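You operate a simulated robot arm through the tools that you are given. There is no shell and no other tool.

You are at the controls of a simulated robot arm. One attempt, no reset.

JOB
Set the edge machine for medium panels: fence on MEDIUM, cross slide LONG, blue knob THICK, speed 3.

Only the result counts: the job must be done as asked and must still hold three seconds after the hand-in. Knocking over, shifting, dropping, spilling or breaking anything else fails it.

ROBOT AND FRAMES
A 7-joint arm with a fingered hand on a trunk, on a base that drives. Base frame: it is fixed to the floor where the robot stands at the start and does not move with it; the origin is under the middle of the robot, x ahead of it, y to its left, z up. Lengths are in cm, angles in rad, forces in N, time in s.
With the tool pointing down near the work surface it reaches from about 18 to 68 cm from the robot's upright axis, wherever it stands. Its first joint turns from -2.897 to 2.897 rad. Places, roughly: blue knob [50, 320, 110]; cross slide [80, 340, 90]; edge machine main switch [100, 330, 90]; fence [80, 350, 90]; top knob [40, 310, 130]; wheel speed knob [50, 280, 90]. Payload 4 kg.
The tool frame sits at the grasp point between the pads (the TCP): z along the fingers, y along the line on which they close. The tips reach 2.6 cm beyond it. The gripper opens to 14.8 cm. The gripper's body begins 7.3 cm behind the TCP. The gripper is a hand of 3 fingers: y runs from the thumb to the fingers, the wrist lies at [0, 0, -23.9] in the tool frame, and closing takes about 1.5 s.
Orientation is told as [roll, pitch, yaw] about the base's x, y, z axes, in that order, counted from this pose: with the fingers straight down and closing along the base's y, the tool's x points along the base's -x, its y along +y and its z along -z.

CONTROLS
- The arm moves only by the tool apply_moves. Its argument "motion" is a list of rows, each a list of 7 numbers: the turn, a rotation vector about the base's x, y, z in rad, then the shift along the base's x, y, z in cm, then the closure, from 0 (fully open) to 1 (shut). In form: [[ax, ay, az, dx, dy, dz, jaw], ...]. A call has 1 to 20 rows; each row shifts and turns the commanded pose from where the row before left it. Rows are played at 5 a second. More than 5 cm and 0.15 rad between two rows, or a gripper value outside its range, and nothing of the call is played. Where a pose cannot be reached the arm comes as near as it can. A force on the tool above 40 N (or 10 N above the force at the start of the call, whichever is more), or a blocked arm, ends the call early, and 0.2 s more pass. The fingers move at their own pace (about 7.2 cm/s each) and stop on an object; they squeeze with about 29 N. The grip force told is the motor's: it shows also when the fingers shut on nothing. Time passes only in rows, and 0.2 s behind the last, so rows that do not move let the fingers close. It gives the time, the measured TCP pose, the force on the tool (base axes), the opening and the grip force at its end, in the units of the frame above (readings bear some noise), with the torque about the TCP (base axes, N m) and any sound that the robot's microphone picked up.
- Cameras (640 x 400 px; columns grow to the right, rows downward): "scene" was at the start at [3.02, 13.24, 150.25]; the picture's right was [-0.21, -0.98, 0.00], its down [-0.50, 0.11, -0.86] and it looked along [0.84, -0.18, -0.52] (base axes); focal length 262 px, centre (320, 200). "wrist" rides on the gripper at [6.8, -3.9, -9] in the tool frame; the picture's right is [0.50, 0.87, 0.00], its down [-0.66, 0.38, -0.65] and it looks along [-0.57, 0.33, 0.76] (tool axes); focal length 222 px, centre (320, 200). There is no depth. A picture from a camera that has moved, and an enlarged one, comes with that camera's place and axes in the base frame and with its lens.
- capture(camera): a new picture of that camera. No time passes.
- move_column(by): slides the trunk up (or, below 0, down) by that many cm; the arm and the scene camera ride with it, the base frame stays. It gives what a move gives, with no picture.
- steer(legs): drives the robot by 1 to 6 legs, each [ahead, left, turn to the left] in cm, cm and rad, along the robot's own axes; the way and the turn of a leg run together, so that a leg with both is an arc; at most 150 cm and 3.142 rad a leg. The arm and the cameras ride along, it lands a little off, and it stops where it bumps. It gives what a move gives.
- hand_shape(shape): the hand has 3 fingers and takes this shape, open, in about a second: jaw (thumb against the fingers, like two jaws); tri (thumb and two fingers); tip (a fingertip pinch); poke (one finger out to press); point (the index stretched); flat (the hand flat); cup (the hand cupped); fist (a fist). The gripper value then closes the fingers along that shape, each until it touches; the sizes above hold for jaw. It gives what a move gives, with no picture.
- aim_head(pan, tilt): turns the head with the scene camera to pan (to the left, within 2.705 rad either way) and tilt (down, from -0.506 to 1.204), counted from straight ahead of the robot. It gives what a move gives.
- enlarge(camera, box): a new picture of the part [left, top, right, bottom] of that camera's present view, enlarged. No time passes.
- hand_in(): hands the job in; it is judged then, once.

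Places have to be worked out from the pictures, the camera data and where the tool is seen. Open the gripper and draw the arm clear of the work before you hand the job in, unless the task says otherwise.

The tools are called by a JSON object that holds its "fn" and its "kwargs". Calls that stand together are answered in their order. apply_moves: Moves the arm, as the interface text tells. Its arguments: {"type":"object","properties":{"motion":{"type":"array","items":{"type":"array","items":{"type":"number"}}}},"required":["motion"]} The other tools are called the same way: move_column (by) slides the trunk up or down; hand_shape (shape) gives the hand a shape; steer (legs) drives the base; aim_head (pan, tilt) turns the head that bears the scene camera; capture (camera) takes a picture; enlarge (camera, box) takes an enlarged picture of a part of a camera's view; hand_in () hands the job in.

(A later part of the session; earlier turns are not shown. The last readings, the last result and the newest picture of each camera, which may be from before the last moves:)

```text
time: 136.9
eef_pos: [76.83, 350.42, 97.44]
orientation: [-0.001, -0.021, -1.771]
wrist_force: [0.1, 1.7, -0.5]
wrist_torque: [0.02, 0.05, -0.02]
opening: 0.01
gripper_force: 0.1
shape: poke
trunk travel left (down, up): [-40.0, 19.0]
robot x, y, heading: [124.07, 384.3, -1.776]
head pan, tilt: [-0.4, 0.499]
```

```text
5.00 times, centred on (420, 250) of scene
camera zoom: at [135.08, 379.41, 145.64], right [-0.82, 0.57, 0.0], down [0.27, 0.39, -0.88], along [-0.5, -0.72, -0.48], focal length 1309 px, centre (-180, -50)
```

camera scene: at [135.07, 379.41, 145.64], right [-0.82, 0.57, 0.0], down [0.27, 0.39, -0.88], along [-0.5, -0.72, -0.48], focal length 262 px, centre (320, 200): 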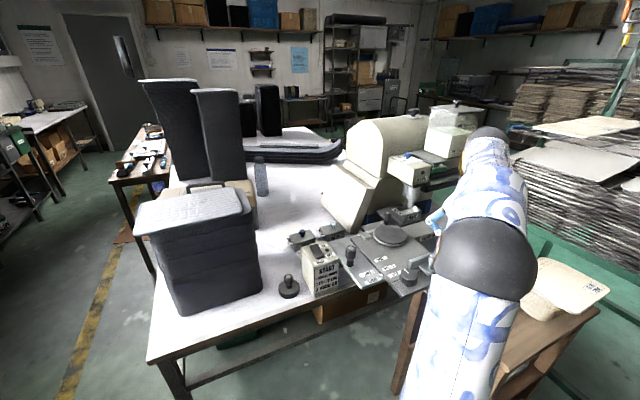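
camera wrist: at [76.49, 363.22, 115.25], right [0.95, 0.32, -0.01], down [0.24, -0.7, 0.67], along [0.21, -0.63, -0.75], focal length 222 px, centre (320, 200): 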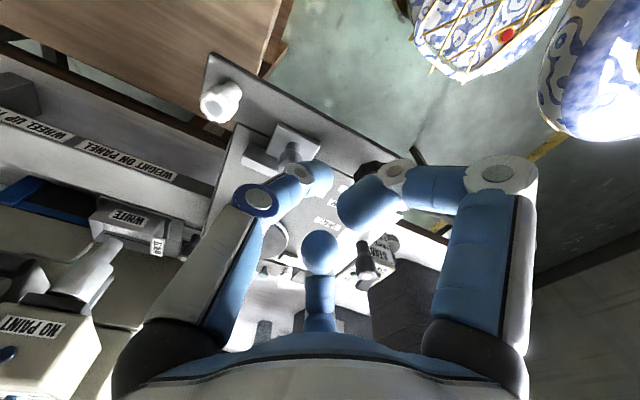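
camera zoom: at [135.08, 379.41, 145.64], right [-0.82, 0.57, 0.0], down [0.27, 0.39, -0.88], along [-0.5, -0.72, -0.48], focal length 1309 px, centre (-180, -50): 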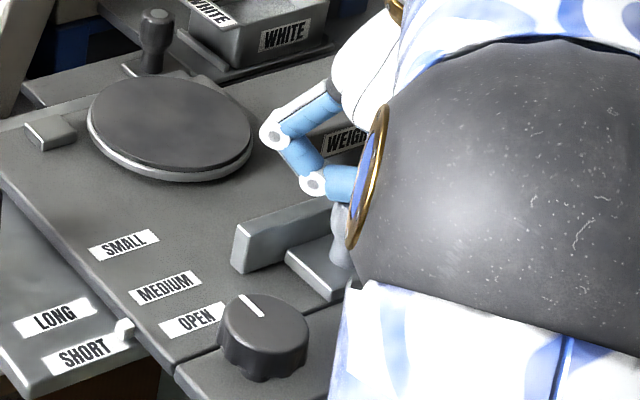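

Fence face is nearly at MEDIUM. I zoom in more to judge the remaining distance.

{"fn": "enlarge", "kwargs": {"camera": "scene", "box": [380, 235, 430, 285]}}

```text
8.00 times, centred on (405, 260) of scene
camera zoom: at [135.08, 379.41, 145.64], right [-0.82, 0.57, 0.0], down [0.27, 0.39, -0.88], along [-0.5, -0.72, -0.48], focal length 2094 px, centre (-360, -280)
```

zoom: 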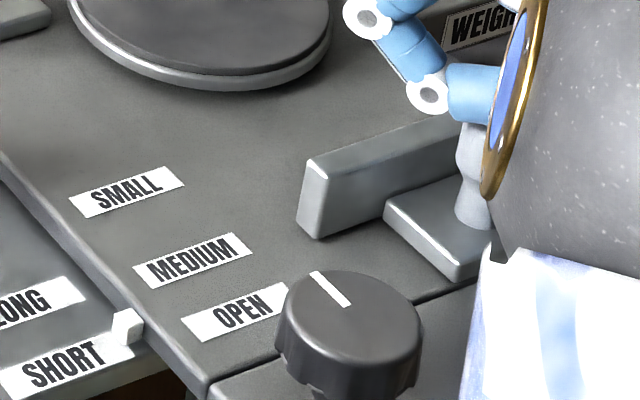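

In machine coordinates the fence block's centre started level with OPEN and is now ~0.3 cm short of MEDIUM. One more small push.

{"fn": "apply_moves", "kwargs": {"motion": [[0, 0, 0, -0.06, -0.3, 0, 0], [0, 0, 0, 0, 0, 0, 0]]}}

{"fn": "enlarge", "kwargs": {"camera": "scene", "box": [380, 235, 430, 285]}}

```text
time: 137.5
eef_pos: [76.72, 350.21, 97.47]
orientation: [-0.002, -0.022, -1.771]
wrist_force: [-0.3, 0.7, -0.4]
wrist_torque: [-0.02, 0.01, -0.02]
opening: 0.0
gripper_force: 0.0
shape: poke
trunk travel left (down, up): [-40.0, 19.0]
robot x, y, heading: [123.93, 384.18, -1.776]
head pan, tilt: [-0.4, 0.499]
```

```text
8.00 times, centred on (405, 260) of scene
camera zoom: at [135.08, 379.38, 145.64], right [-0.82, 0.57, 0.0], down [0.27, 0.39, -0.88], along [-0.5, -0.72, -0.48], focal length 2094 px, centre (-360, -280)
```

zoom: 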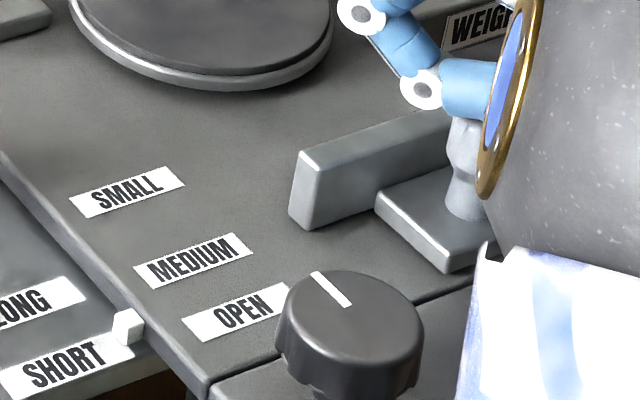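

The fence now sits on MEDIUM (centre within ~0.15 cm). Next I test the white grip at the end of the front bar, which may be the cross slide's handle: back off, lift, and come down on its outer side.

{"fn": "apply_moves", "kwargs": {"motion": [[0, 0, 0, 0.3, 1.5, 0, 0], [0, 0, 0, 0, 0, 4, 0], [0, 0, 0, 0, 0, 4, 0], [0, 0, 0, -2.6, 3.5, 0, 0], [0, 0, 0, -2.6, 3.4, 0, 0], [0, 0, 0, 0, 0, 0, 0]]}}

{"fn": "capture", "kwargs": {"camera": "wrist"}}

{"fn": "enlarge", "kwargs": {"camera": "scene", "box": [360, 210, 480, 290]}}

```text
time: 138.9
eef_pos: [71.9, 358.65, 105.36]
orientation: [-0.003, -0.019, -1.771]
wrist_force: [-0.1, -0.6, 0.5]
wrist_torque: [-0.02, 0.02, 0.03]
opening: 0.0
gripper_force: 0.0
shape: poke
trunk travel left (down, up): [-40.0, 19.0]
robot x, y, heading: [123.73, 383.58, -1.771]
head pan, tilt: [-0.4, 0.499]
```

```text
taken
camera wrist: at [69.51, 366.06, 114.27], right [0.95, 0.32, -0.01], down [0.25, -0.7, 0.67], along [0.21, -0.63, -0.75], focal length 222 px, centre (320, 200)
```

wrist: 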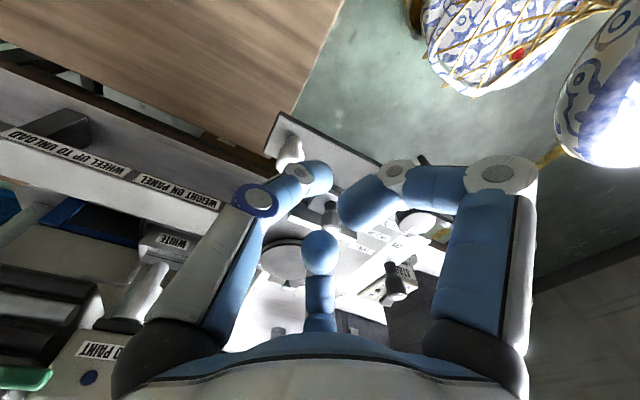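

```text
5.00 times, centred on (420, 250) of scene
camera zoom: at [135.07, 379.41, 145.64], right [-0.82, 0.57, 0.0], down [0.27, 0.39, -0.88], along [-0.5, -0.72, -0.48], focal length 1309 px, centre (-180, -50)
```

zoom: 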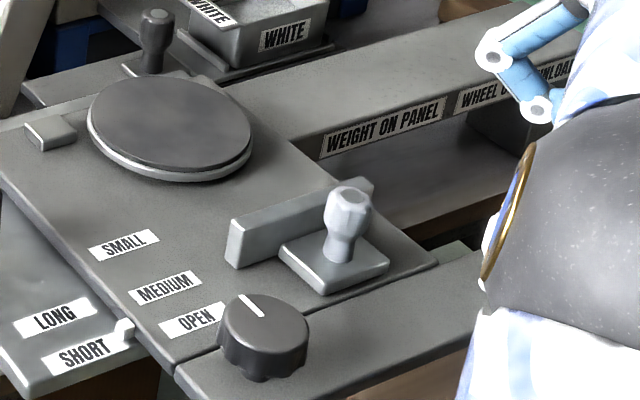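

The fence is clearly at MEDIUM. I come down on the outer side of the white grip at about (71,359.6).

{"fn": "apply_moves", "kwargs": {"motion": [[0, 0, 0, -1, 1.2, 0, 0], [0, 0, 0, 0, 0, -4, 0], [0, 0, 0, 0, 0, -3.8, 0], [0, 0, 0, 0, 0, 0, 0]]}}

{"fn": "enlarge", "kwargs": {"camera": "wrist", "box": [150, 40, 450, 260]}}

```text
time: 139.9
eef_pos: [70.96, 359.94, 97.45]
orientation: [-0.002, -0.021, -1.769]
wrist_force: [-0.5, -0.3, 0.1]
wrist_torque: [-0.03, -0.01, 0.01]
opening: 0.01
gripper_force: 0.0
shape: poke
trunk travel left (down, up): [-40.0, 19.0]
robot x, y, heading: [123.88, 383.75, -1.773]
head pan, tilt: [-0.4, 0.499]
```

```text
1.82 times, centred on (300, 150) of wrist
camera zoom: at [68.49, 367.34, 106.41], right [0.95, 0.32, -0.01], down [0.25, -0.7, 0.67], along [0.2, -0.63, -0.75], focal length 404 px, centre (356, 291)
```

zoom: 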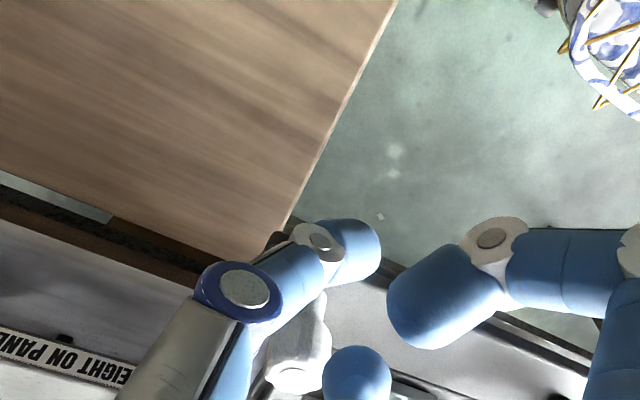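

Grip at (70,355.7); push inward slowly.

{"fn": "apply_moves", "kwargs": {"motion": [[0, 0, 0, -0.15, -0.7, 0, 0], [0, 0, 0, -0.15, -0.7, 0, 0], [0, 0, 0, -0.1, -0.4, 0, 0], [0, 0, 0, -0.1, -0.4, 0, 0], [0, 0, 0, -0.1, -0.4, 0, 0], [0, 0, 0, 0, 0, 0, 0]]}}

{"fn": "enlarge", "kwargs": {"camera": "wrist", "box": [150, 40, 450, 260]}}

{"fn": "enlarge", "kwargs": {"camera": "scene", "box": [360, 210, 480, 290]}}

```text
time: 141.3
eef_pos: [70.34, 357.17, 97.65]
orientation: [-0.002, -0.019, -1.769]
wrist_force: [-0.4, -0.3, 0.4]
wrist_torque: [0.01, -0.01, 0.0]
opening: 0.0
gripper_force: 0.1
shape: poke
trunk travel left (down, up): [-40.0, 19.0]
robot x, y, heading: [124.15, 384.24, -1.775]
head pan, tilt: [-0.4, 0.499]
```

```text
1.82 times, centred on (300, 150) of wrist
camera zoom: at [67.88, 364.65, 106.5], right [0.95, 0.32, -0.01], down [0.25, -0.7, 0.67], along [0.2, -0.63, -0.75], focal length 404 px, centre (356, 291)
```

zoom: 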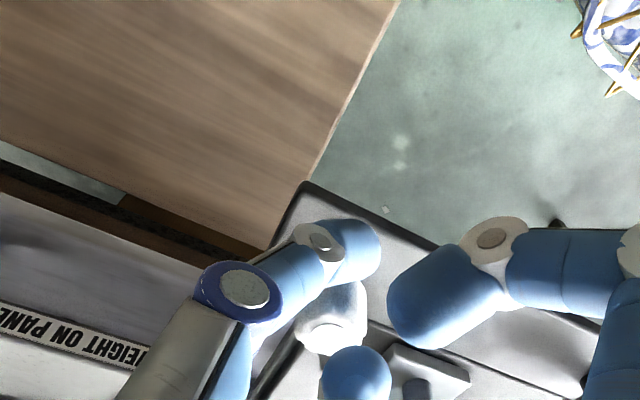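

```text
5.00 times, centred on (420, 250) of scene
camera zoom: at [135.08, 379.39, 145.64], right [-0.82, 0.57, 0.0], down [0.27, 0.39, -0.88], along [-0.5, -0.72, -0.48], focal length 1309 px, centre (-180, -50)
```

zoom: 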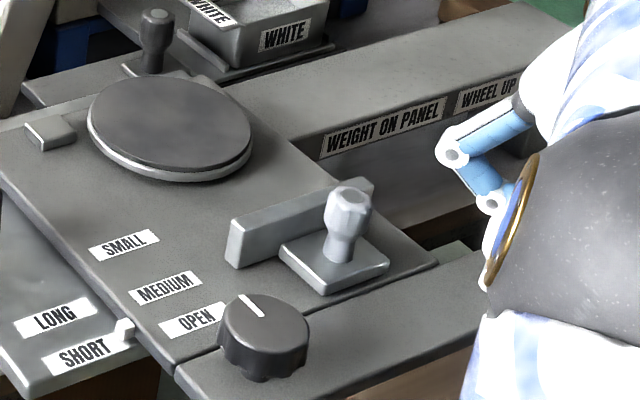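

No force yet; continue a little more.

{"fn": "apply_moves", "kwargs": {"motion": [[0, 0, 0, -0.1, -0.4, 0, 0], [0, 0, 0, -0.1, -0.4, 0, 0], [0, 0, 0, -0.1, -0.4, 0, 0], [0, 0, 0, 0, 0, 0, 0]]}}

{"fn": "enlarge", "kwargs": {"camera": "wrist", "box": [150, 40, 450, 260]}}

{"fn": "enlarge", "kwargs": {"camera": "scene", "box": [360, 210, 480, 290]}}

```text
time: 142.3
eef_pos: [70.07, 356.12, 97.65]
orientation: [-0.003, -0.018, -1.771]
wrist_force: [1.5, 7.8, -1.0]
wrist_torque: [0.13, -0.02, 0.02]
opening: 0.0
gripper_force: 0.1
shape: poke
trunk travel left (down, up): [-40.0, 19.0]
robot x, y, heading: [124.27, 383.9, -1.779]
head pan, tilt: [-0.4, 0.499]
```

```text
1.82 times, centred on (300, 150) of wrist
camera zoom: at [67.57, 363.61, 106.56], right [0.95, 0.32, -0.01], down [0.24, -0.7, 0.67], along [0.2, -0.63, -0.75], focal length 404 px, centre (356, 291)
```

zoom: 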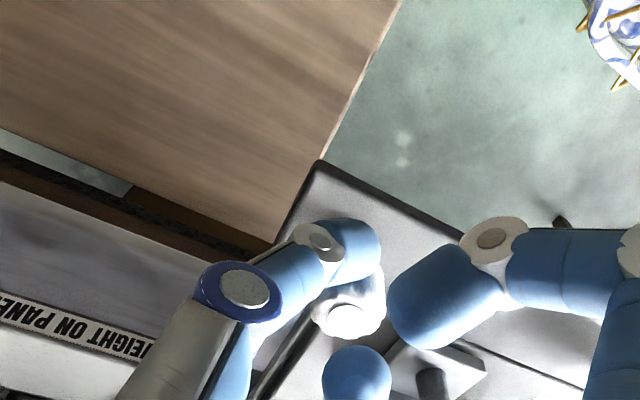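

```text
5.00 times, centred on (420, 250) of scene
camera zoom: at [135.09, 379.51, 145.64], right [-0.82, 0.57, 0.0], down [0.27, 0.39, -0.88], along [-0.5, -0.72, -0.48], focal length 1309 px, centre (-180, -50)
```

zoom: 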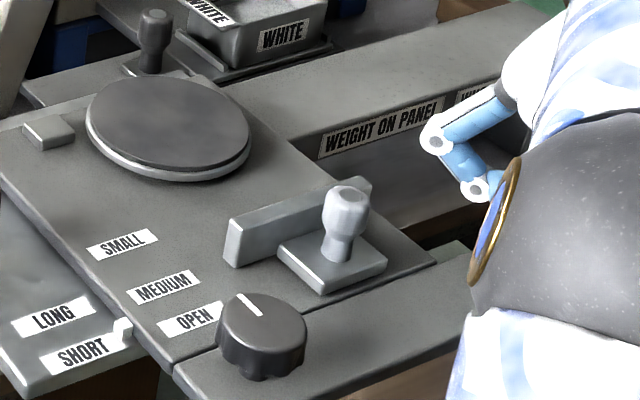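

Contact now at ~8 N. I push a bit harder, watching the tab.

{"fn": "apply_moves", "kwargs": {"motion": [[0, 0, 0, -0.06, -0.3, 0, 0], [0, 0, 0, -0.06, -0.3, 0, 0], [0, 0, 0, -0.06, -0.3, 0, 0], [0, 0, 0, 0, 0, 0, 0]]}}

{"fn": "enlarge", "kwargs": {"camera": "scene", "box": [360, 210, 480, 290]}}

```text
time: 143.3
eef_pos: [69.97, 355.12, 97.67]
orientation: [-0.002, -0.022, -1.768]
wrist_force: [-0.7, 2.6, 0.3]
wrist_torque: [0.06, -0.01, -0.01]
opening: 0.0
gripper_force: 0.0
shape: poke
trunk travel left (down, up): [-40.0, 19.0]
robot x, y, heading: [124.14, 384.02, -1.776]
head pan, tilt: [-0.4, 0.499]
```

```text
5.00 times, centred on (420, 250) of scene
camera zoom: at [135.07, 379.42, 145.64], right [-0.82, 0.57, 0.0], down [0.27, 0.39, -0.88], along [-0.5, -0.72, -0.48], focal length 1309 px, centre (-180, -50)
```

zoom: 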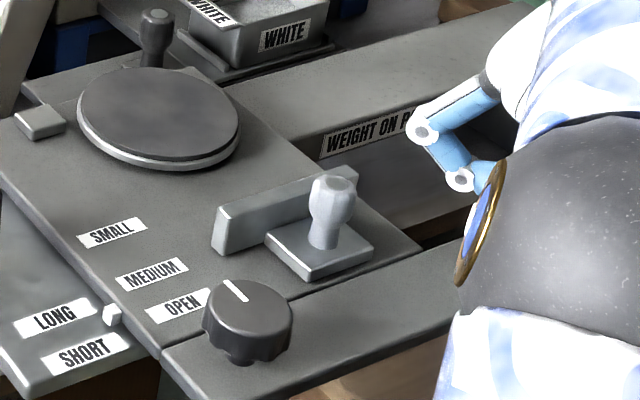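

The whole disc plate slides inward with the white grip, and the tab is moving from SHORT toward LONG (about 46 % there). I push about 1.4 cm more and check.

{"fn": "apply_moves", "kwargs": {"motion": [[0, 0, 0, -0.08, -0.35, 0, 0], [0, 0, 0, -0.08, -0.35, 0, 0], [0, 0, 0, -0.08, -0.35, 0, 0], [0, 0, 0, -0.08, -0.35, 0, 0], [0, 0, 0, 0, 0, 0, 0]]}}

{"fn": "enlarge", "kwargs": {"camera": "scene", "box": [360, 230, 420, 290]}}

```text
time: 144.5
eef_pos: [69.46, 353.6, 97.69]
orientation: [-0.002, -0.02, -1.769]
wrist_force: [-0.1, 0.3, -0.4]
wrist_torque: [0.01, -0.01, -0.04]
opening: 0.0
gripper_force: 0.1
shape: poke
trunk travel left (down, up): [-40.0, 19.0]
robot x, y, heading: [124.0, 384.01, -1.774]
head pan, tilt: [-0.4, 0.499]
```

```text
6.67 times, centred on (390, 260) of scene
camera zoom: at [135.08, 379.39, 145.64], right [-0.82, 0.57, 0.0], down [0.27, 0.39, -0.88], along [-0.5, -0.72, -0.48], focal length 1745 px, centre (-147, -200)
```

zoom: 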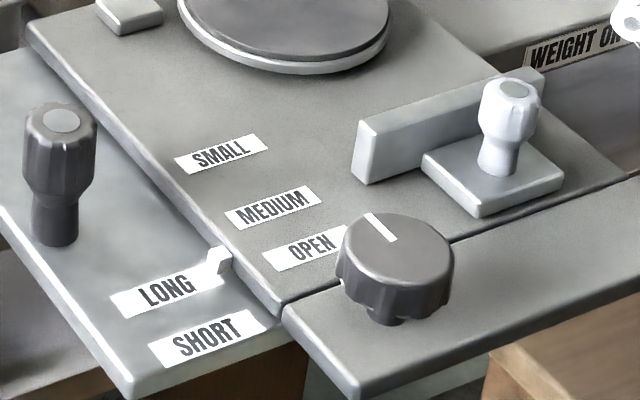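

The tab is next to LONG. I zoom in to verify the alignment against how it stood at SHORT.

{"fn": "enlarge", "kwargs": {"camera": "scene", "box": [360, 258, 392, 290]}}

```text
12.50 times, centred on (376, 274) of scene
camera zoom: at [135.08, 379.39, 145.64], right [-0.82, 0.57, 0.0], down [0.27, 0.39, -0.88], along [-0.5, -0.72, -0.48], focal length 3272 px, centre (-380, -725)
```

zoom: 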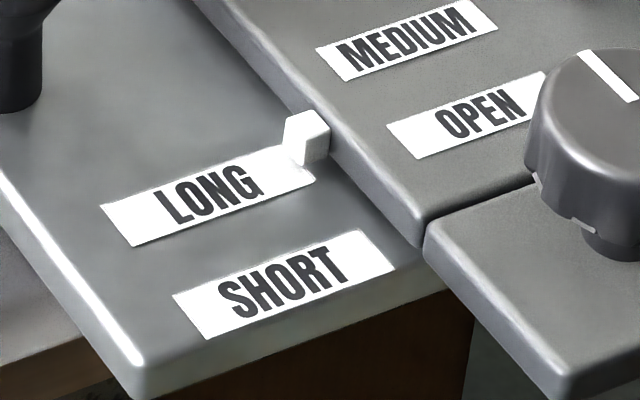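

Both are well set: tab at LONG (within ~0.1 cm) and fence at MEDIUM. I back the finger off, lift, and swing the arm away to the left so I can study the blue knob.

{"fn": "apply_moves", "kwargs": {"motion": [[0, 0, 0, 0.3, 1.6, 0, 0], [0, 0, 0, 0, 0.5, 4, 0], [0, 0, 0, 0, 0, 4, 0], [0, 0, 0, 0, 0, 4, 0], [0, 0, 0, 4.8, 0, 0, 0], [0, 0, 0, 4.8, 0, 0, 0], [0, 0, 0, 4.8, -0.4, 0, 0], [0, 0, 0, 4.8, -0.6, 0, 0], [0, 0, 0.05, 4.8, -0.6, 0, 0], [0, 0, 0.05, 4.8, -0.6, 0, 0], [0, 0, 0.05, 4.8, -0.6, 0, 0], [0, 0, 0.1, 4.8, 0, 0, 0], [0, 0, 0.1, 4.8, 0, 0, 0], [0, 0, 0.1, 4.8, 0, 0, 0], [0, 0, 0.1, 4.8, 0, 0, 0], [0, 0, 0.1, 4.8, 0.3, 0, 0], [0, 0, 0.1, 4.8, 0.5, 0, 0], [0, 0, 0.1, 4.8, 1, 0, 0], [0, 0, 0.1, 4, 2, 0, 0], [0, 0, 0.1, 2, 4, 0, 0]]}}

{"fn": "capture", "kwargs": {"camera": "scene"}}

{"fn": "enlarge", "kwargs": {"camera": "scene", "box": [380, 130, 450, 210]}}

{"fn": "enlarge", "kwargs": {"camera": "scene", "box": [350, 200, 480, 290]}}

```text
time: 148.7
eef_pos: [143.27, 360.84, 106.53]
orientation: [-0.003, -0.021, -0.719]
wrist_force: [0.6, -0.4, 0.0]
wrist_torque: [0.0, 0.0, 0.0]
opening: 0.0
gripper_force: 0.0
shape: poke
out of reach, approached as far as the arm can: row 4
trunk travel left (down, up): [-40.0, 19.0]
robot x, y, heading: [124.28, 384.35, -1.776]
head pan, tilt: [-0.4, 0.499]
```

```text
taken
camera scene: at [135.11, 379.39, 145.64], right [-0.82, 0.57, 0.0], down [0.27, 0.39, -0.88], along [-0.5, -0.72, -0.48], focal length 262 px, centre (320, 200)
```

scene: 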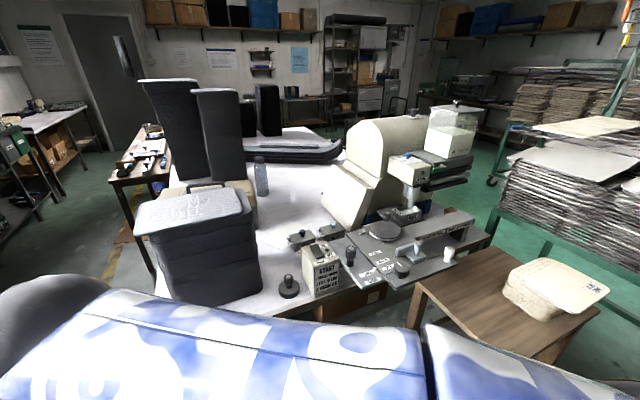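

```text
5.00 times, centred on (415, 170) of scene
camera zoom: at [135.11, 379.39, 145.64], right [-0.82, 0.57, 0.0], down [0.27, 0.39, -0.88], along [-0.5, -0.72, -0.48], focal length 1309 px, centre (-155, 350)
```

zoom: 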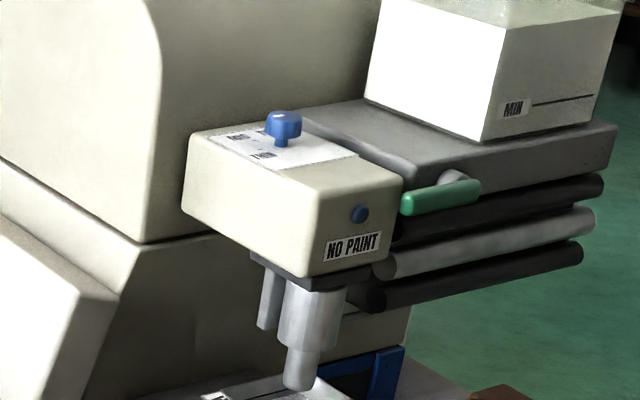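

```text
4.44 times, centred on (415, 245) of scene
camera zoom: at [135.11, 379.39, 145.64], right [-0.82, 0.57, 0.0], down [0.27, 0.39, -0.88], along [-0.5, -0.72, -0.48], focal length 1163 px, centre (-102, 0)
```

zoom: 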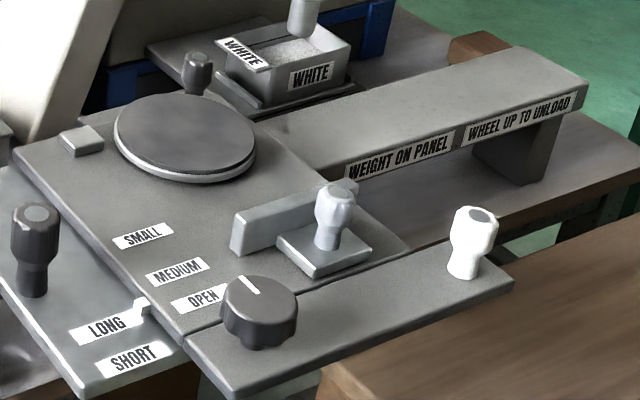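

Fence MEDIUM and slide LONG look right. I raise the trunk to look down on the blue knob's label card.

{"fn": "move_column", "kwargs": {"by": 18.5}}

{"fn": "capture", "kwargs": {"camera": "scene"}}

{"fn": "enlarge", "kwargs": {"camera": "scene", "box": [390, 185, 430, 225]}}

```text
time: 150.8
eef_pos: [143.27, 360.8, 125.01]
orientation: [-0.003, -0.019, -0.719]
wrist_force: [-0.6, 0.1, 0.1]
wrist_torque: [0.01, -0.01, 0.0]
opening: 0.0
gripper_force: 0.1
shape: poke
trunk travel left (down, up): [-58.5, 0.5]
robot x, y, heading: [124.05, 384.19, -1.773]
head pan, tilt: [-0.4, 0.499]
```

```text
taken
camera scene: at [135.11, 379.4, 164.13], right [-0.82, 0.57, 0.0], down [0.27, 0.39, -0.88], along [-0.5, -0.72, -0.48], focal length 262 px, centre (320, 200)
```

scene: 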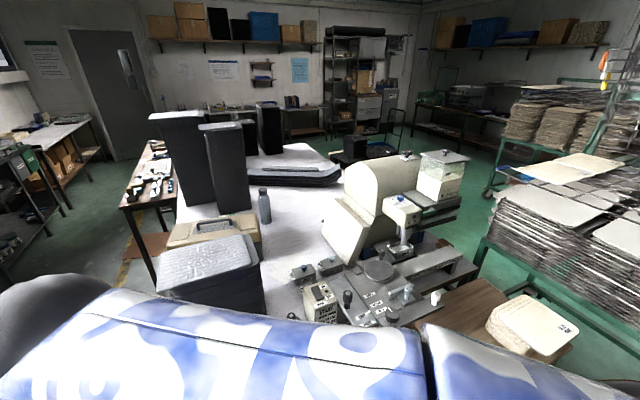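

```text
10.00 times, centred on (410, 205) of scene
camera zoom: at [135.11, 379.4, 164.13], right [-0.82, 0.57, 0.0], down [0.27, 0.39, -0.88], along [-0.5, -0.72, -0.48], focal length 2618 px, centre (-580, 150)
```

zoom: 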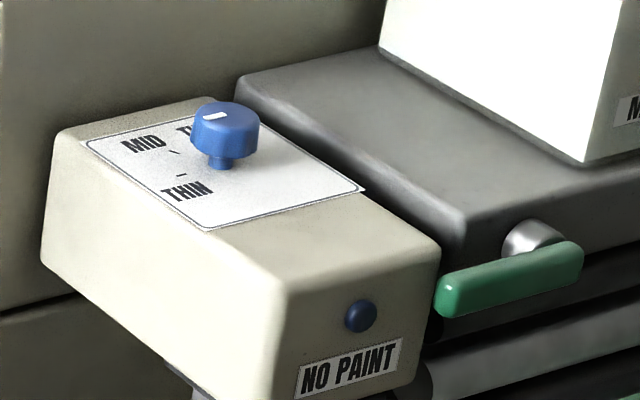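

The blue knob has a card with THIN, MID and (behind it) THICK; its white mark now points to THIN. Before planning the grip I look at how the "tip" and "jaw" shapes close, here in free air.

{"fn": "hand_shape", "kwargs": {"shape": "tip"}}

{"fn": "apply_moves", "kwargs": {"motion": [[0, 0, 0, 0, 0, 0, 0.8], [0, 0, 0, 0, 0, 0, 0.8], [0, 0, 0, 0, 0, 0, 0.8], [0, 0, 0, 0, 0, 0, 0.8], [0, 0, 0, 0, 0, 0, 0.8], [0, 0, 0, 0, 0, 0, 0.8], [0, 0, 0, 0, 0, 0, 0.8]]}}

{"fn": "capture", "kwargs": {"camera": "wrist"}}

{"fn": "hand_shape", "kwargs": {"shape": "jaw"}}

{"fn": "apply_moves", "kwargs": {"motion": [[0, 0, 0, 0, 0, 0, 0.8], [0, 0, 0, 0, 0, 0, 0.8], [0, 0, 0, 0, 0, 0, 0.8], [0, 0, 0, 0, 0, 0, 0.8], [0, 0, 0, 0, 0, 0, 0.8], [0, 0, 0, 0, 0, 0, 0.8], [0, 0, 0, 0, 0, 0, 0.8]]}}

{"fn": "capture", "kwargs": {"camera": "wrist"}}

```text
time: 151.7
eef_pos: [143.38, 360.87, 124.98]
orientation: [-0.002, -0.019, -0.72]
wrist_force: [-0.2, 0.4, -0.3]
wrist_torque: [-0.02, 0.02, 0.04]
opening: 14.77
gripper_force: 0.1
shape: tip
trunk travel left (down, up): [-58.5, 0.5]
robot x, y, heading: [124.17, 383.88, -1.773]
head pan, tilt: [-0.4, 0.499]
```

```text
time: 153.3
eef_pos: [143.36, 360.92, 125.02]
orientation: [0.0, -0.018, -0.719]
wrist_force: [0.7, -0.8, -0.2]
wrist_torque: [0.01, 0.04, 0.04]
opening: 2.99
gripper_force: 0.0
shape: tip
trunk travel left (down, up): [-58.5, 0.5]
robot x, y, heading: [124.07, 384.21, -1.772]
head pan, tilt: [-0.4, 0.499]
```

```text
taken
camera wrist: at [135.5, 362.36, 133.89], right [0.19, 0.98, -0.01], down [0.73, -0.14, 0.67], along [0.65, -0.14, -0.75], focal length 222 px, centre (320, 200)
```

wrist: 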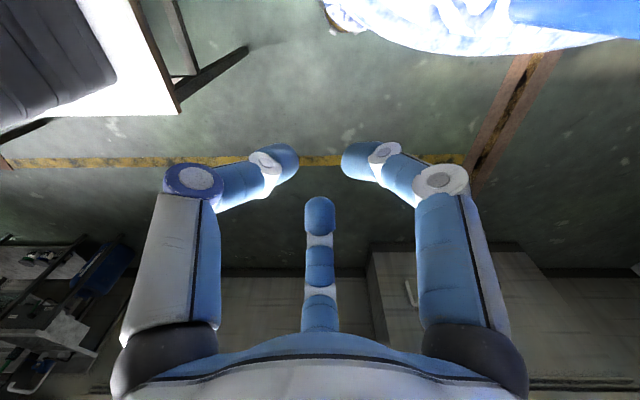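

```text
time: 154.2
eef_pos: [143.41, 360.9, 124.96]
orientation: [-0.001, -0.019, -0.718]
wrist_force: [-0.1, -0.1, -0.4]
wrist_torque: [0.04, 0.04, -0.01]
opening: 14.79
gripper_force: 0.1
shape: jaw
trunk travel left (down, up): [-58.5, 0.5]
robot x, y, heading: [124.21, 384.19, -1.776]
head pan, tilt: [-0.4, 0.499]
```

```text
time: 155.8
eef_pos: [143.41, 360.96, 125.02]
orientation: [0.0, -0.018, -0.718]
wrist_force: [-1.1, 0.8, 1.3]
wrist_torque: [0.0, 0.0, -0.01]
opening: 3.04
gripper_force: 0.0
shape: jaw
trunk travel left (down, up): [-58.5, 0.5]
robot x, y, heading: [123.74, 384.01, -1.778]
head pan, tilt: [-0.4, 0.499]
```

```text
taken
camera wrist: at [135.5, 362.36, 133.89], right [0.19, 0.98, -0.01], down [0.73, -0.14, 0.67], along [0.65, -0.14, -0.75], focal length 222 px, centre (320, 200)
```

wrist: 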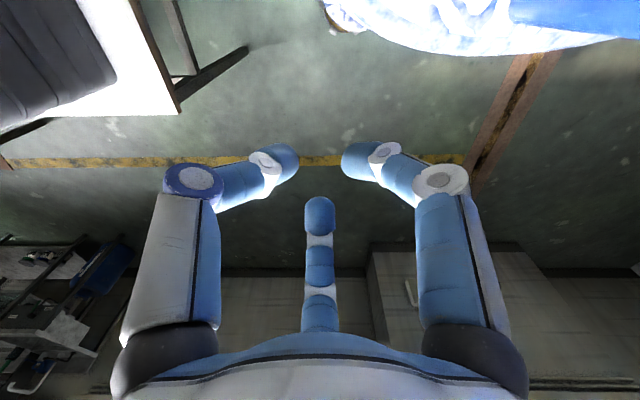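

The three fingers close radially, so a chuck grip from above would hit the hood beside the knob; I'll instead turn the knob by rolling a single "poke" finger around its side. First I set poke again and drive ~11 cm closer so a tilted tool can reach.

{"fn": "hand_shape", "kwargs": {"shape": "poke"}}

{"fn": "steer", "kwargs": {"legs": [[11.4, -0.7, 0]]}}

{"fn": "capture", "kwargs": {"camera": "scene"}}

{"fn": "enlarge", "kwargs": {"camera": "scene", "box": [380, 170, 460, 250]}}

```text
time: 156.7
eef_pos: [143.36, 360.89, 124.95]
orientation: [0.0, -0.02, -0.72]
wrist_force: [-0.5, 0.5, 0.2]
wrist_torque: [-0.01, 0.0, 0.01]
opening: 0.0
gripper_force: 0.0
shape: poke
trunk travel left (down, up): [-58.5, 0.5]
robot x, y, heading: [124.11, 384.27, -1.77]
head pan, tilt: [-0.4, 0.499]
```

```text
time: 157.9
eef_pos: [140.44, 349.72, 124.94]
orientation: [0.001, -0.02, -0.719]
wrist_force: [0.7, -0.8, 0.4]
wrist_torque: [0.03, -0.01, -0.01]
opening: 0.0
gripper_force: 0.1
shape: poke
trunk travel left (down, up): [-58.5, 0.5]
robot x, y, heading: [121.16, 372.98, -1.77]
head pan, tilt: [-0.4, 0.499]
```

```text
taken
camera scene: at [132.12, 368.23, 164.13], right [-0.82, 0.57, 0.0], down [0.27, 0.4, -0.88], along [-0.5, -0.72, -0.48], focal length 262 px, centre (320, 200)
```

scene: 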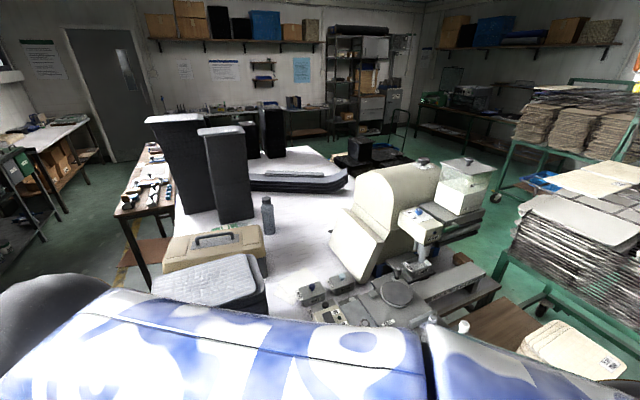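

```text
5.00 times, centred on (420, 210) of scene
camera zoom: at [132.12, 368.23, 164.13], right [-0.82, 0.57, 0.0], down [0.27, 0.4, -0.88], along [-0.5, -0.72, -0.48], focal length 1309 px, centre (-180, 150)
```

zoom: 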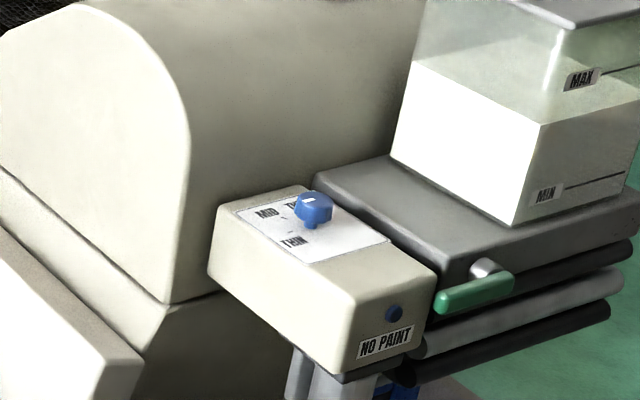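

Knob top is at about (55,321,114) with the box top near z 111.7, and the hood curves away above it. I swing the hand back around, yaw it and tilt it 45° toward the knob, stopping about 20 cm short for a look.

{"fn": "apply_moves", "kwargs": {"motion": [[0, 0, -0.133, -4.9, -0.3, 0, 0], [0, 0, -0.133, -4.9, -0.3, 0, 0], [0, 0, -0.133, -4.9, -0.3, 0, 0], [0, 0, -0.133, -4.9, -0.3, 0, 0], [-0.0808, 0.1031, 0, -4.9, -0.7, 0, 0], [-0.0808, 0.1031, 0, -4.9, -0.7, 0, 0], [-0.0808, 0.1031, 0, -4.9, -0.7, 0, 0], [-0.0808, 0.1031, 0, -4.9, -0.7, 0, 0], [-0.0808, 0.1031, 0, -4.9, -0.7, 0, 0], [-0.0808, 0.1031, 0, -4.9, -0.7, 0, 0], [0, 0, 0, -4.9, -0.9, 0, 0], [0, 0, 0, -4.9, -0.9, 0, 0], [0, 0, 0, -4.9, -0.9, 0, 0], [0, 0, 0, -4.5, -0.9, 0, 0], [0, 0, 0, 0, 0, 0, 0]]}}

{"fn": "capture", "kwargs": {"camera": "wrist"}}

{"fn": "capture", "kwargs": {"camera": "scene"}}

```text
time: 161.1
eef_pos: [72.14, 340.88, 125.02]
orientation: [-0.761, -0.254, -1.14]
wrist_force: [-0.5, 0.4, 0.2]
wrist_torque: [0.03, -0.03, 0.02]
opening: 0.01
gripper_force: 0.1
shape: poke
trunk travel left (down, up): [-58.5, 0.5]
robot x, y, heading: [121.35, 372.94, -1.771]
head pan, tilt: [-0.4, 0.499]
```

```text
taken
camera wrist: at [71.56, 350.12, 132.24], right [0.43, 0.56, -0.7], down [0.9, -0.22, 0.37], along [0.05, -0.79, -0.61], focal length 222 px, centre (320, 200)
```

wrist: 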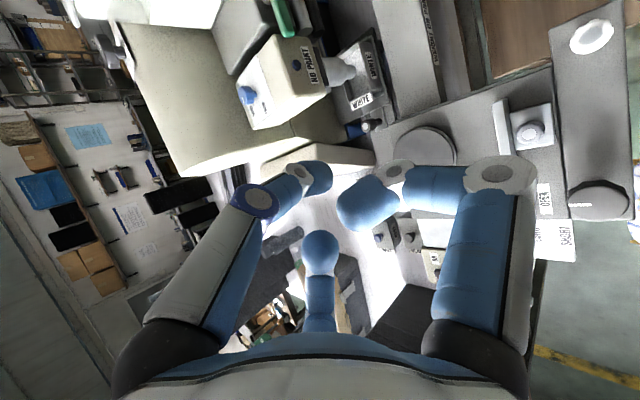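

```text
taken
camera scene: at [132.16, 368.37, 164.14], right [-0.82, 0.57, 0.0], down [0.27, 0.39, -0.88], along [-0.5, -0.72, -0.48], focal length 262 px, centre (320, 200)
```

scene: 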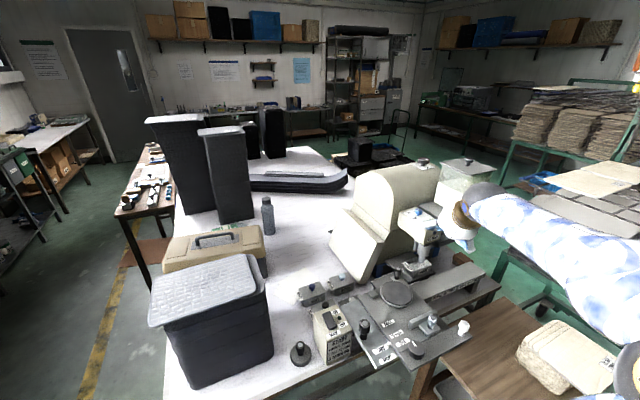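

The knob is visible to both cameras. I zoom both views to read the card and pointer.

{"fn": "enlarge", "kwargs": {"camera": "wrist", "box": [220, 60, 300, 140]}}

{"fn": "enlarge", "kwargs": {"camera": "scene", "box": [395, 195, 440, 240]}}

```text
5.00 times, centred on (260, 100) of wrist
camera zoom: at [71.56, 350.12, 132.24], right [0.43, 0.56, -0.7], down [0.9, -0.22, 0.37], along [0.05, -0.79, -0.61], focal length 1111 px, centre (620, 700)
```

zoom: 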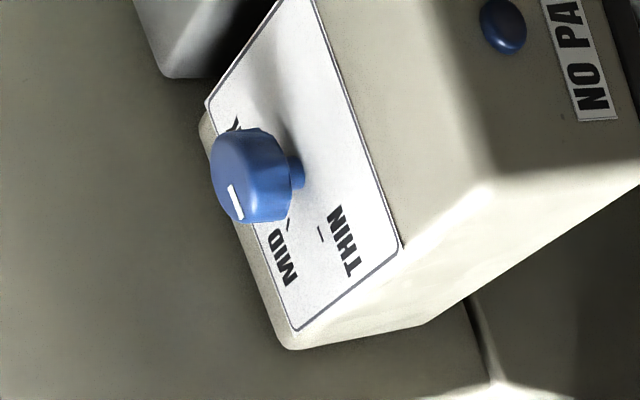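

```text
8.89 times, centred on (418, 218) of scene
camera zoom: at [132.16, 368.37, 164.14], right [-0.82, 0.57, 0.0], down [0.27, 0.39, -0.88], along [-0.5, -0.72, -0.48], focal length 2327 px, centre (-547, 44)
```

zoom: 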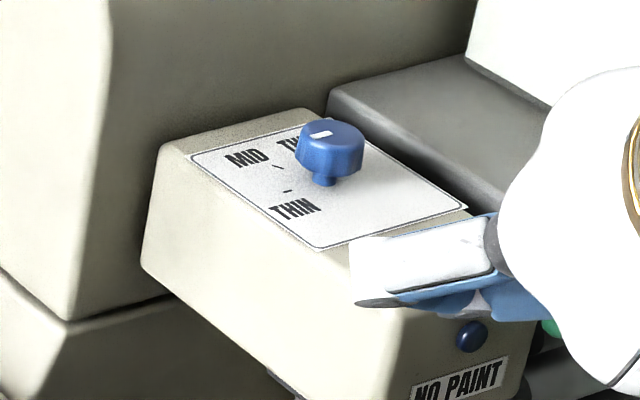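

Reading both views: knob axis ≈(54.4,320.7), pointer at THIN (≈−15°), MID ≈−75°, THICK ≈−132°, so the knob must turn about 120° clockwise seen from above. I move the finger above a spot just north of the knob.

{"fn": "apply_moves", "kwargs": {"motion": [[0, 0, 0, -3.46, -3.02, -0.6, 0], [0, 0, 0, -3.46, -3.02, -0.6, 0], [0, 0, 0, -3.46, -3.02, -0.6, 0], [0, 0, 0, -3.46, -3.02, -0.6, 0], [0, 0, 0, -3.46, -3.02, -0.6, 0], [0, 0, 0, 0, 0, 0, 0]]}}

{"fn": "capture", "kwargs": {"camera": "wrist"}}

{"fn": "enlarge", "kwargs": {"camera": "scene", "box": [380, 175, 450, 245]}}

```text
time: 162.5
eef_pos: [54.69, 325.71, 122.0]
orientation: [-0.759, -0.255, -1.14]
wrist_force: [0.2, -0.1, -0.6]
wrist_torque: [-0.01, 0.04, 0.02]
opening: 0.0
gripper_force: 0.0
shape: poke
trunk travel left (down, up): [-58.5, 0.5]
robot x, y, heading: [121.04, 373.07, -1.775]
head pan, tilt: [-0.4, 0.499]
```

```text
taken
camera wrist: at [54.15, 335.09, 129.21], right [0.43, 0.57, -0.7], down [0.9, -0.22, 0.37], along [0.05, -0.79, -0.61], focal length 222 px, centre (320, 200)
```

wrist: 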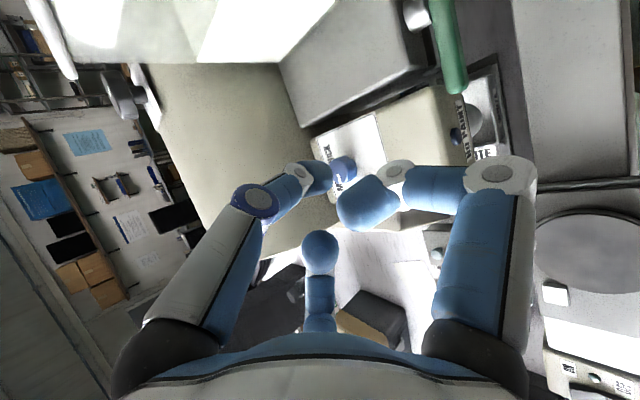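

```text
5.71 times, centred on (415, 210) of scene
camera zoom: at [132.12, 368.39, 164.14], right [-0.83, 0.56, 0.0], down [0.27, 0.39, -0.88], along [-0.5, -0.72, -0.48], focal length 1496 px, centre (-223, 143)
```

zoom: 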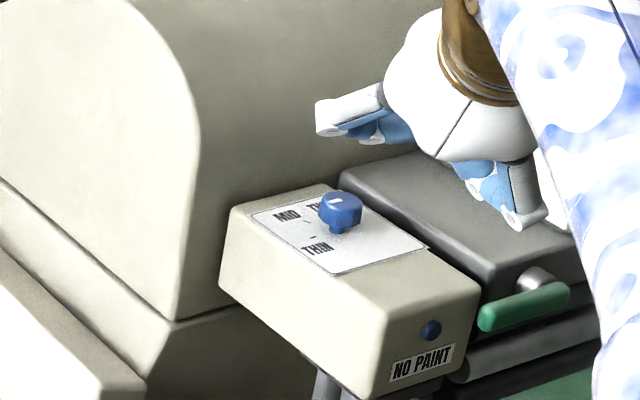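

From the projections, the finger tip is north of the knob and the folded knuckles will clear box and slab. I lower to knob height.

{"fn": "apply_moves", "kwargs": {"motion": [[0, 0, 0, 0, 0.3, -2.5, 0], [0, 0, 0, 0, 0, -2.5, 0], [0, 0, 0, 0, 0, -2.2, 0], [0, 0, 0, 0, 0, 0, 0]]}}

{"fn": "capture", "kwargs": {"camera": "wrist"}}

{"fn": "enlarge", "kwargs": {"camera": "wrist", "box": [260, 110, 420, 230]}}

{"fn": "enlarge", "kwargs": {"camera": "scene", "box": [380, 175, 450, 245]}}

```text
time: 163.5
eef_pos: [54.82, 325.96, 114.77]
orientation: [-0.762, -0.257, -1.14]
wrist_force: [0.2, -0.3, 0.2]
wrist_torque: [-0.01, -0.04, 0.0]
opening: 0.0
gripper_force: 0.1
shape: poke
trunk travel left (down, up): [-58.5, 0.5]
robot x, y, heading: [121.02, 372.92, -1.771]
head pan, tilt: [-0.4, 0.499]
```

```text
taken
camera wrist: at [54.18, 335.32, 121.95], right [0.43, 0.56, -0.7], down [0.9, -0.22, 0.37], along [0.05, -0.79, -0.6], focal length 222 px, centre (320, 200)
```

wrist: 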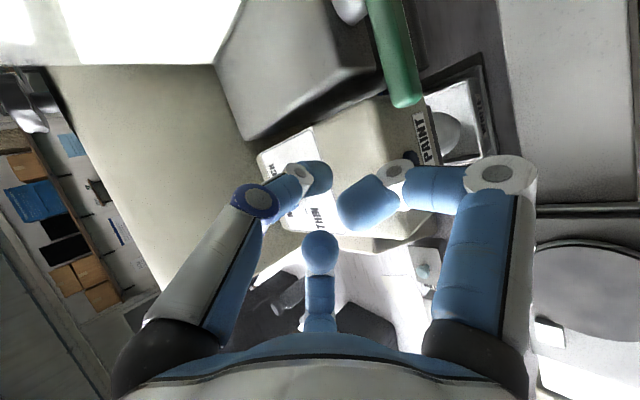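

```text
3.33 times, centred on (340, 170) of wrist
camera zoom: at [54.18, 335.32, 121.95], right [0.43, 0.56, -0.7], down [0.9, -0.22, 0.37], along [0.05, -0.79, -0.6], focal length 740 px, centre (253, 300)
```

zoom: 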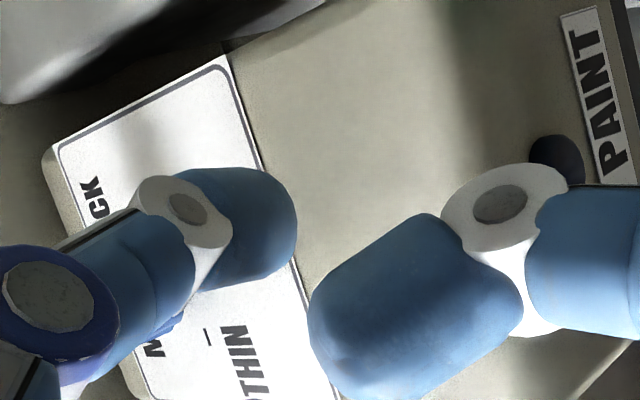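

```text
5.71 times, centred on (415, 210) of scene
camera zoom: at [132.11, 368.36, 164.14], right [-0.83, 0.56, 0.0], down [0.27, 0.39, -0.88], along [-0.5, -0.72, -0.48], focal length 1496 px, centre (-223, 143)
```

zoom: 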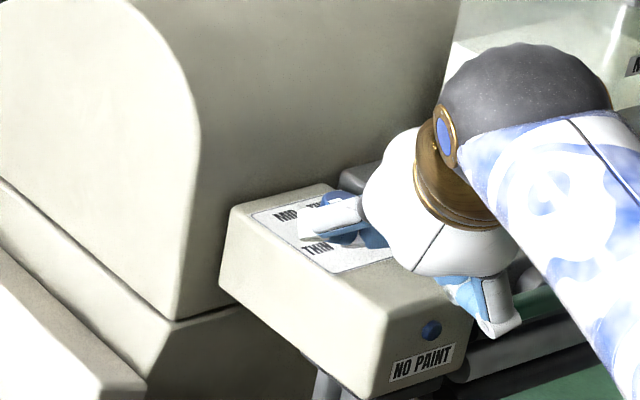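

The finger hides the knob from the wrist camera, so I rely on force: approach the knob radially until light contact.

{"fn": "apply_moves", "kwargs": {"motion": [[0, 0, 0, 0.28, -1.2, 0, 0], [0, 0, 0, 0.05, -0.2, 0, 0], [0, 0, 0, 0.05, -0.2, 0, 0], [0, 0, 0, 0, 0, 0, 0]]}}

```text
time: 164.5
eef_pos: [55.22, 324.34, 114.77]
orientation: [-0.759, -0.257, -1.139]
wrist_force: [0.7, -0.2, 0.0]
wrist_torque: [0.02, 0.01, 0.0]
opening: 0.0
gripper_force: 0.0
shape: poke
trunk travel left (down, up): [-58.5, 0.5]
robot x, y, heading: [121.2, 372.92, -1.774]
head pan, tilt: [-0.4, 0.499]
```

No contact yet; a few more small steps.

{"fn": "apply_moves", "kwargs": {"motion": [[0, 0, 0, 0.04, -0.2, 0, 0], [0, 0, 0, 0.04, -0.2, 0, 0], [0, 0, 0, 0, 0, 0, 0]]}}

{"fn": "enlarge", "kwargs": {"camera": "wrist", "box": [260, 110, 420, 230]}}

```text
time: 165.3
eef_pos: [55.39, 324.0, 114.85]
orientation: [-0.762, -0.256, -1.138]
wrist_force: [1.2, 0.2, 0.6]
wrist_torque: [-0.01, 0.0, 0.0]
opening: 0.0
gripper_force: 0.1
shape: poke
trunk travel left (down, up): [-58.5, 0.5]
robot x, y, heading: [121.16, 373.13, -1.77]
head pan, tilt: [-0.4, 0.499]
```

```text
3.33 times, centred on (340, 170) of wrist
camera zoom: at [54.64, 333.3, 121.96], right [0.43, 0.56, -0.7], down [0.9, -0.22, 0.37], along [0.05, -0.79, -0.6], focal length 740 px, centre (253, 300)
```

zoom: 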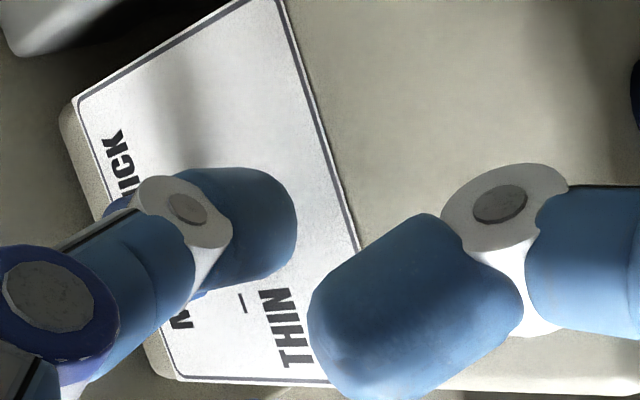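

Still no clear contact; continue with tiny steps.

{"fn": "apply_moves", "kwargs": {"motion": [[0, 0, 0, 0.04, -0.2, 0, 0], [0, 0, 0, 0.04, -0.2, 0, 0], [0, 0, 0, 0, 0, 0, 0]]}}

{"fn": "capture", "kwargs": {"camera": "wrist"}}

```text
time: 166.1
eef_pos: [55.44, 323.64, 114.75]
orientation: [-0.76, -0.258, -1.14]
wrist_force: [-0.9, -0.1, -0.1]
wrist_torque: [0.01, -0.02, 0.01]
opening: 0.04
gripper_force: 0.1
shape: poke
trunk travel left (down, up): [-58.5, 0.5]
robot x, y, heading: [121.16, 372.42, -1.771]
head pan, tilt: [-0.4, 0.499]
```

```text
taken
camera wrist: at [54.71, 332.92, 121.96], right [0.43, 0.56, -0.7], down [0.9, -0.22, 0.37], along [0.05, -0.79, -0.6], focal length 222 px, centre (320, 200)
```

wrist: 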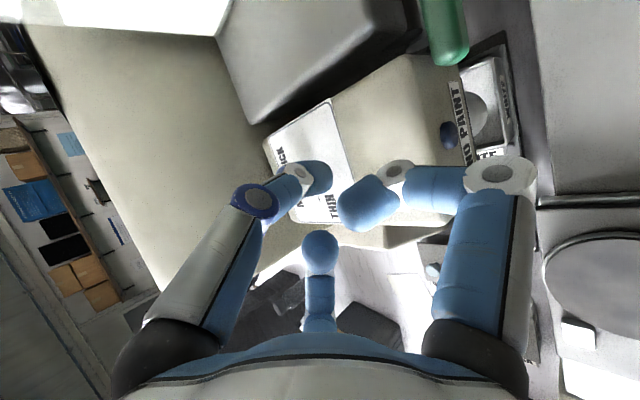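

Continue toward the knob until a force appears.

{"fn": "apply_moves", "kwargs": {"motion": [[0, 0, 0, 0.03, -0.2, 0, 0], [0, 0, 0, 0.03, -0.2, 0, 0], [0, 0, 0, 0, 0, 0, 0]]}}

```text
time: 166.9
eef_pos: [55.47, 323.14, 114.79]
orientation: [-0.761, -0.257, -1.139]
wrist_force: [0.4, -0.1, -0.4]
wrist_torque: [0.0, 0.03, -0.01]
opening: 0.0
gripper_force: 0.0
shape: poke
trunk travel left (down, up): [-58.5, 0.5]
robot x, y, heading: [120.81, 372.6, -1.769]
head pan, tilt: [-0.4, 0.499]
```

Still free. I check where the finger really is relative to the knob.

{"fn": "enlarge", "kwargs": {"camera": "scene", "box": [395, 190, 435, 230]}}

{"fn": "enlarge", "kwargs": {"camera": "wrist", "box": [260, 130, 360, 230]}}

```text
10.00 times, centred on (415, 210) of scene
camera zoom: at [132.11, 368.35, 164.14], right [-0.83, 0.56, 0.0], down [0.27, 0.4, -0.88], along [-0.5, -0.72, -0.48], focal length 2618 px, centre (-630, 100)
```

zoom: 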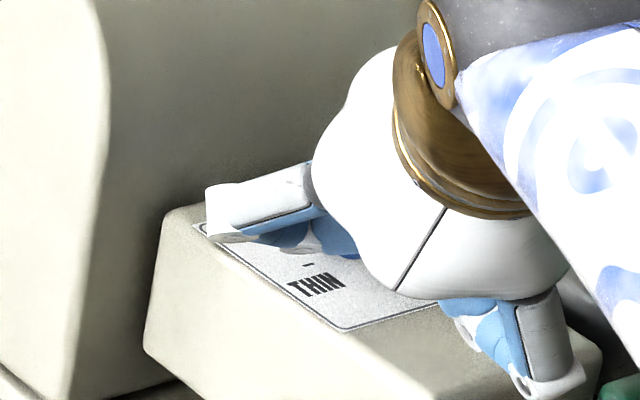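

```text
4.00 times, centred on (310, 180) of wrist
camera zoom: at [54.79, 332.53, 122.0], right [0.43, 0.56, -0.7], down [0.9, -0.22, 0.37], along [0.05, -0.79, -0.6], focal length 888 px, centre (360, 280)
```

zoom: 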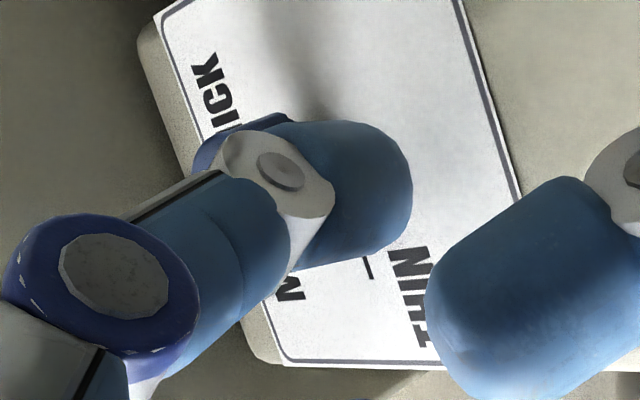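

Visually the fingertip overlaps the knob, so I may be passing over it. I calibrate the finger's height: back off 2 cm and lower onto the card area gently until I feel it.

{"fn": "apply_moves", "kwargs": {"motion": [[0, 0, 0, 0, 2, 0, 0], [0, 0, 0, 0, 0, -0.3, 0], [0, 0, 0, 0, 0, -0.3, 0], [0, 0, 0, 0, 0, 0, 0]]}}

```text
time: 167.9
eef_pos: [55.49, 325.2, 114.13]
orientation: [-0.761, -0.258, -1.141]
wrist_force: [-0.7, 0.3, 0.5]
wrist_torque: [-0.03, -0.01, 0.01]
opening: 0.02
gripper_force: 0.2
shape: poke
trunk travel left (down, up): [-58.5, 0.5]
robot x, y, heading: [120.74, 373.28, -1.769]
head pan, tilt: [-0.4, 0.499]
```

{"fn": "apply_moves", "kwargs": {"motion": [[0, 0, 0, 0, 0, -0.3, 0], [0, 0, 0, 0, 0, -0.3, 0], [0, 0, 0, 0, 0, -0.3, 0], [0, 0, 0, 0, 0, 0, 0]]}}

{"fn": "capture", "kwargs": {"camera": "wrist"}}

{"fn": "enlarge", "kwargs": {"camera": "scene", "box": [385, 190, 445, 250]}}

```text
time: 168.9
eef_pos: [55.49, 325.25, 113.37]
orientation: [-0.763, -0.257, -1.139]
wrist_force: [1.0, -0.6, 4.9]
wrist_torque: [-0.01, 0.06, 0.04]
opening: 0.0
gripper_force: 0.1
shape: poke
trunk travel left (down, up): [-58.5, 0.5]
robot x, y, heading: [120.95, 372.98, -1.774]
head pan, tilt: [-0.4, 0.499]
```

```text
taken
camera wrist: at [54.86, 334.53, 120.57], right [0.43, 0.56, -0.7], down [0.9, -0.22, 0.37], along [0.05, -0.79, -0.6], focal length 222 px, centre (320, 200)
```

wrist: 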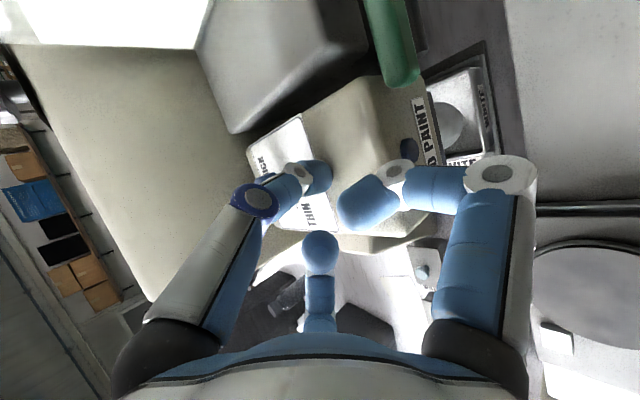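

```text
6.67 times, centred on (415, 220) of scene
camera zoom: at [132.19, 368.38, 164.14], right [-0.83, 0.56, 0.0], down [0.27, 0.39, -0.88], along [-0.5, -0.72, -0.48], focal length 1745 px, centre (-313, 67)
```

zoom: 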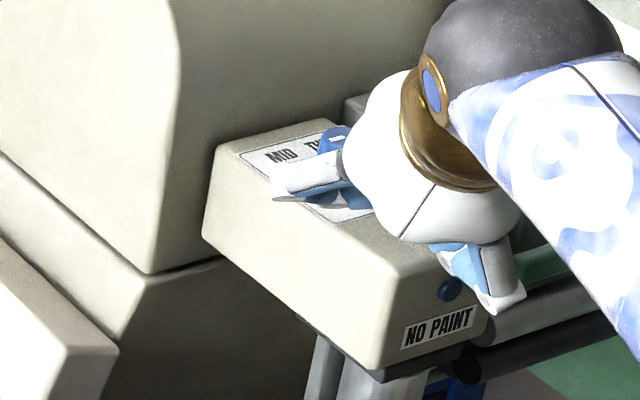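

I feel the box top at TCP z≈113.4, so the finger was riding too high before. I lift 0.35 cm and approach the knob again.

{"fn": "apply_moves", "kwargs": {"motion": [[0, 0, 0, 0, 0, 0.4, 0], [0, 0, 0, 0, -0.4, 0, 0], [0, 0, 0, 0, -0.4, 0, 0], [0, 0, 0, 0, -0.3, 0, 0], [0, 0, 0, 0, 0, 0, 0]]}}

```text
time: 170.1
eef_pos: [55.52, 324.04, 113.54]
orientation: [-0.761, -0.258, -1.139]
wrist_force: [-0.1, -0.6, -0.2]
wrist_torque: [0.01, -0.04, 0.01]
opening: 0.0
gripper_force: 0.1
shape: poke
trunk travel left (down, up): [-58.5, 0.5]
robot x, y, heading: [120.93, 372.53, -1.771]
head pan, tilt: [-0.4, 0.499]
```

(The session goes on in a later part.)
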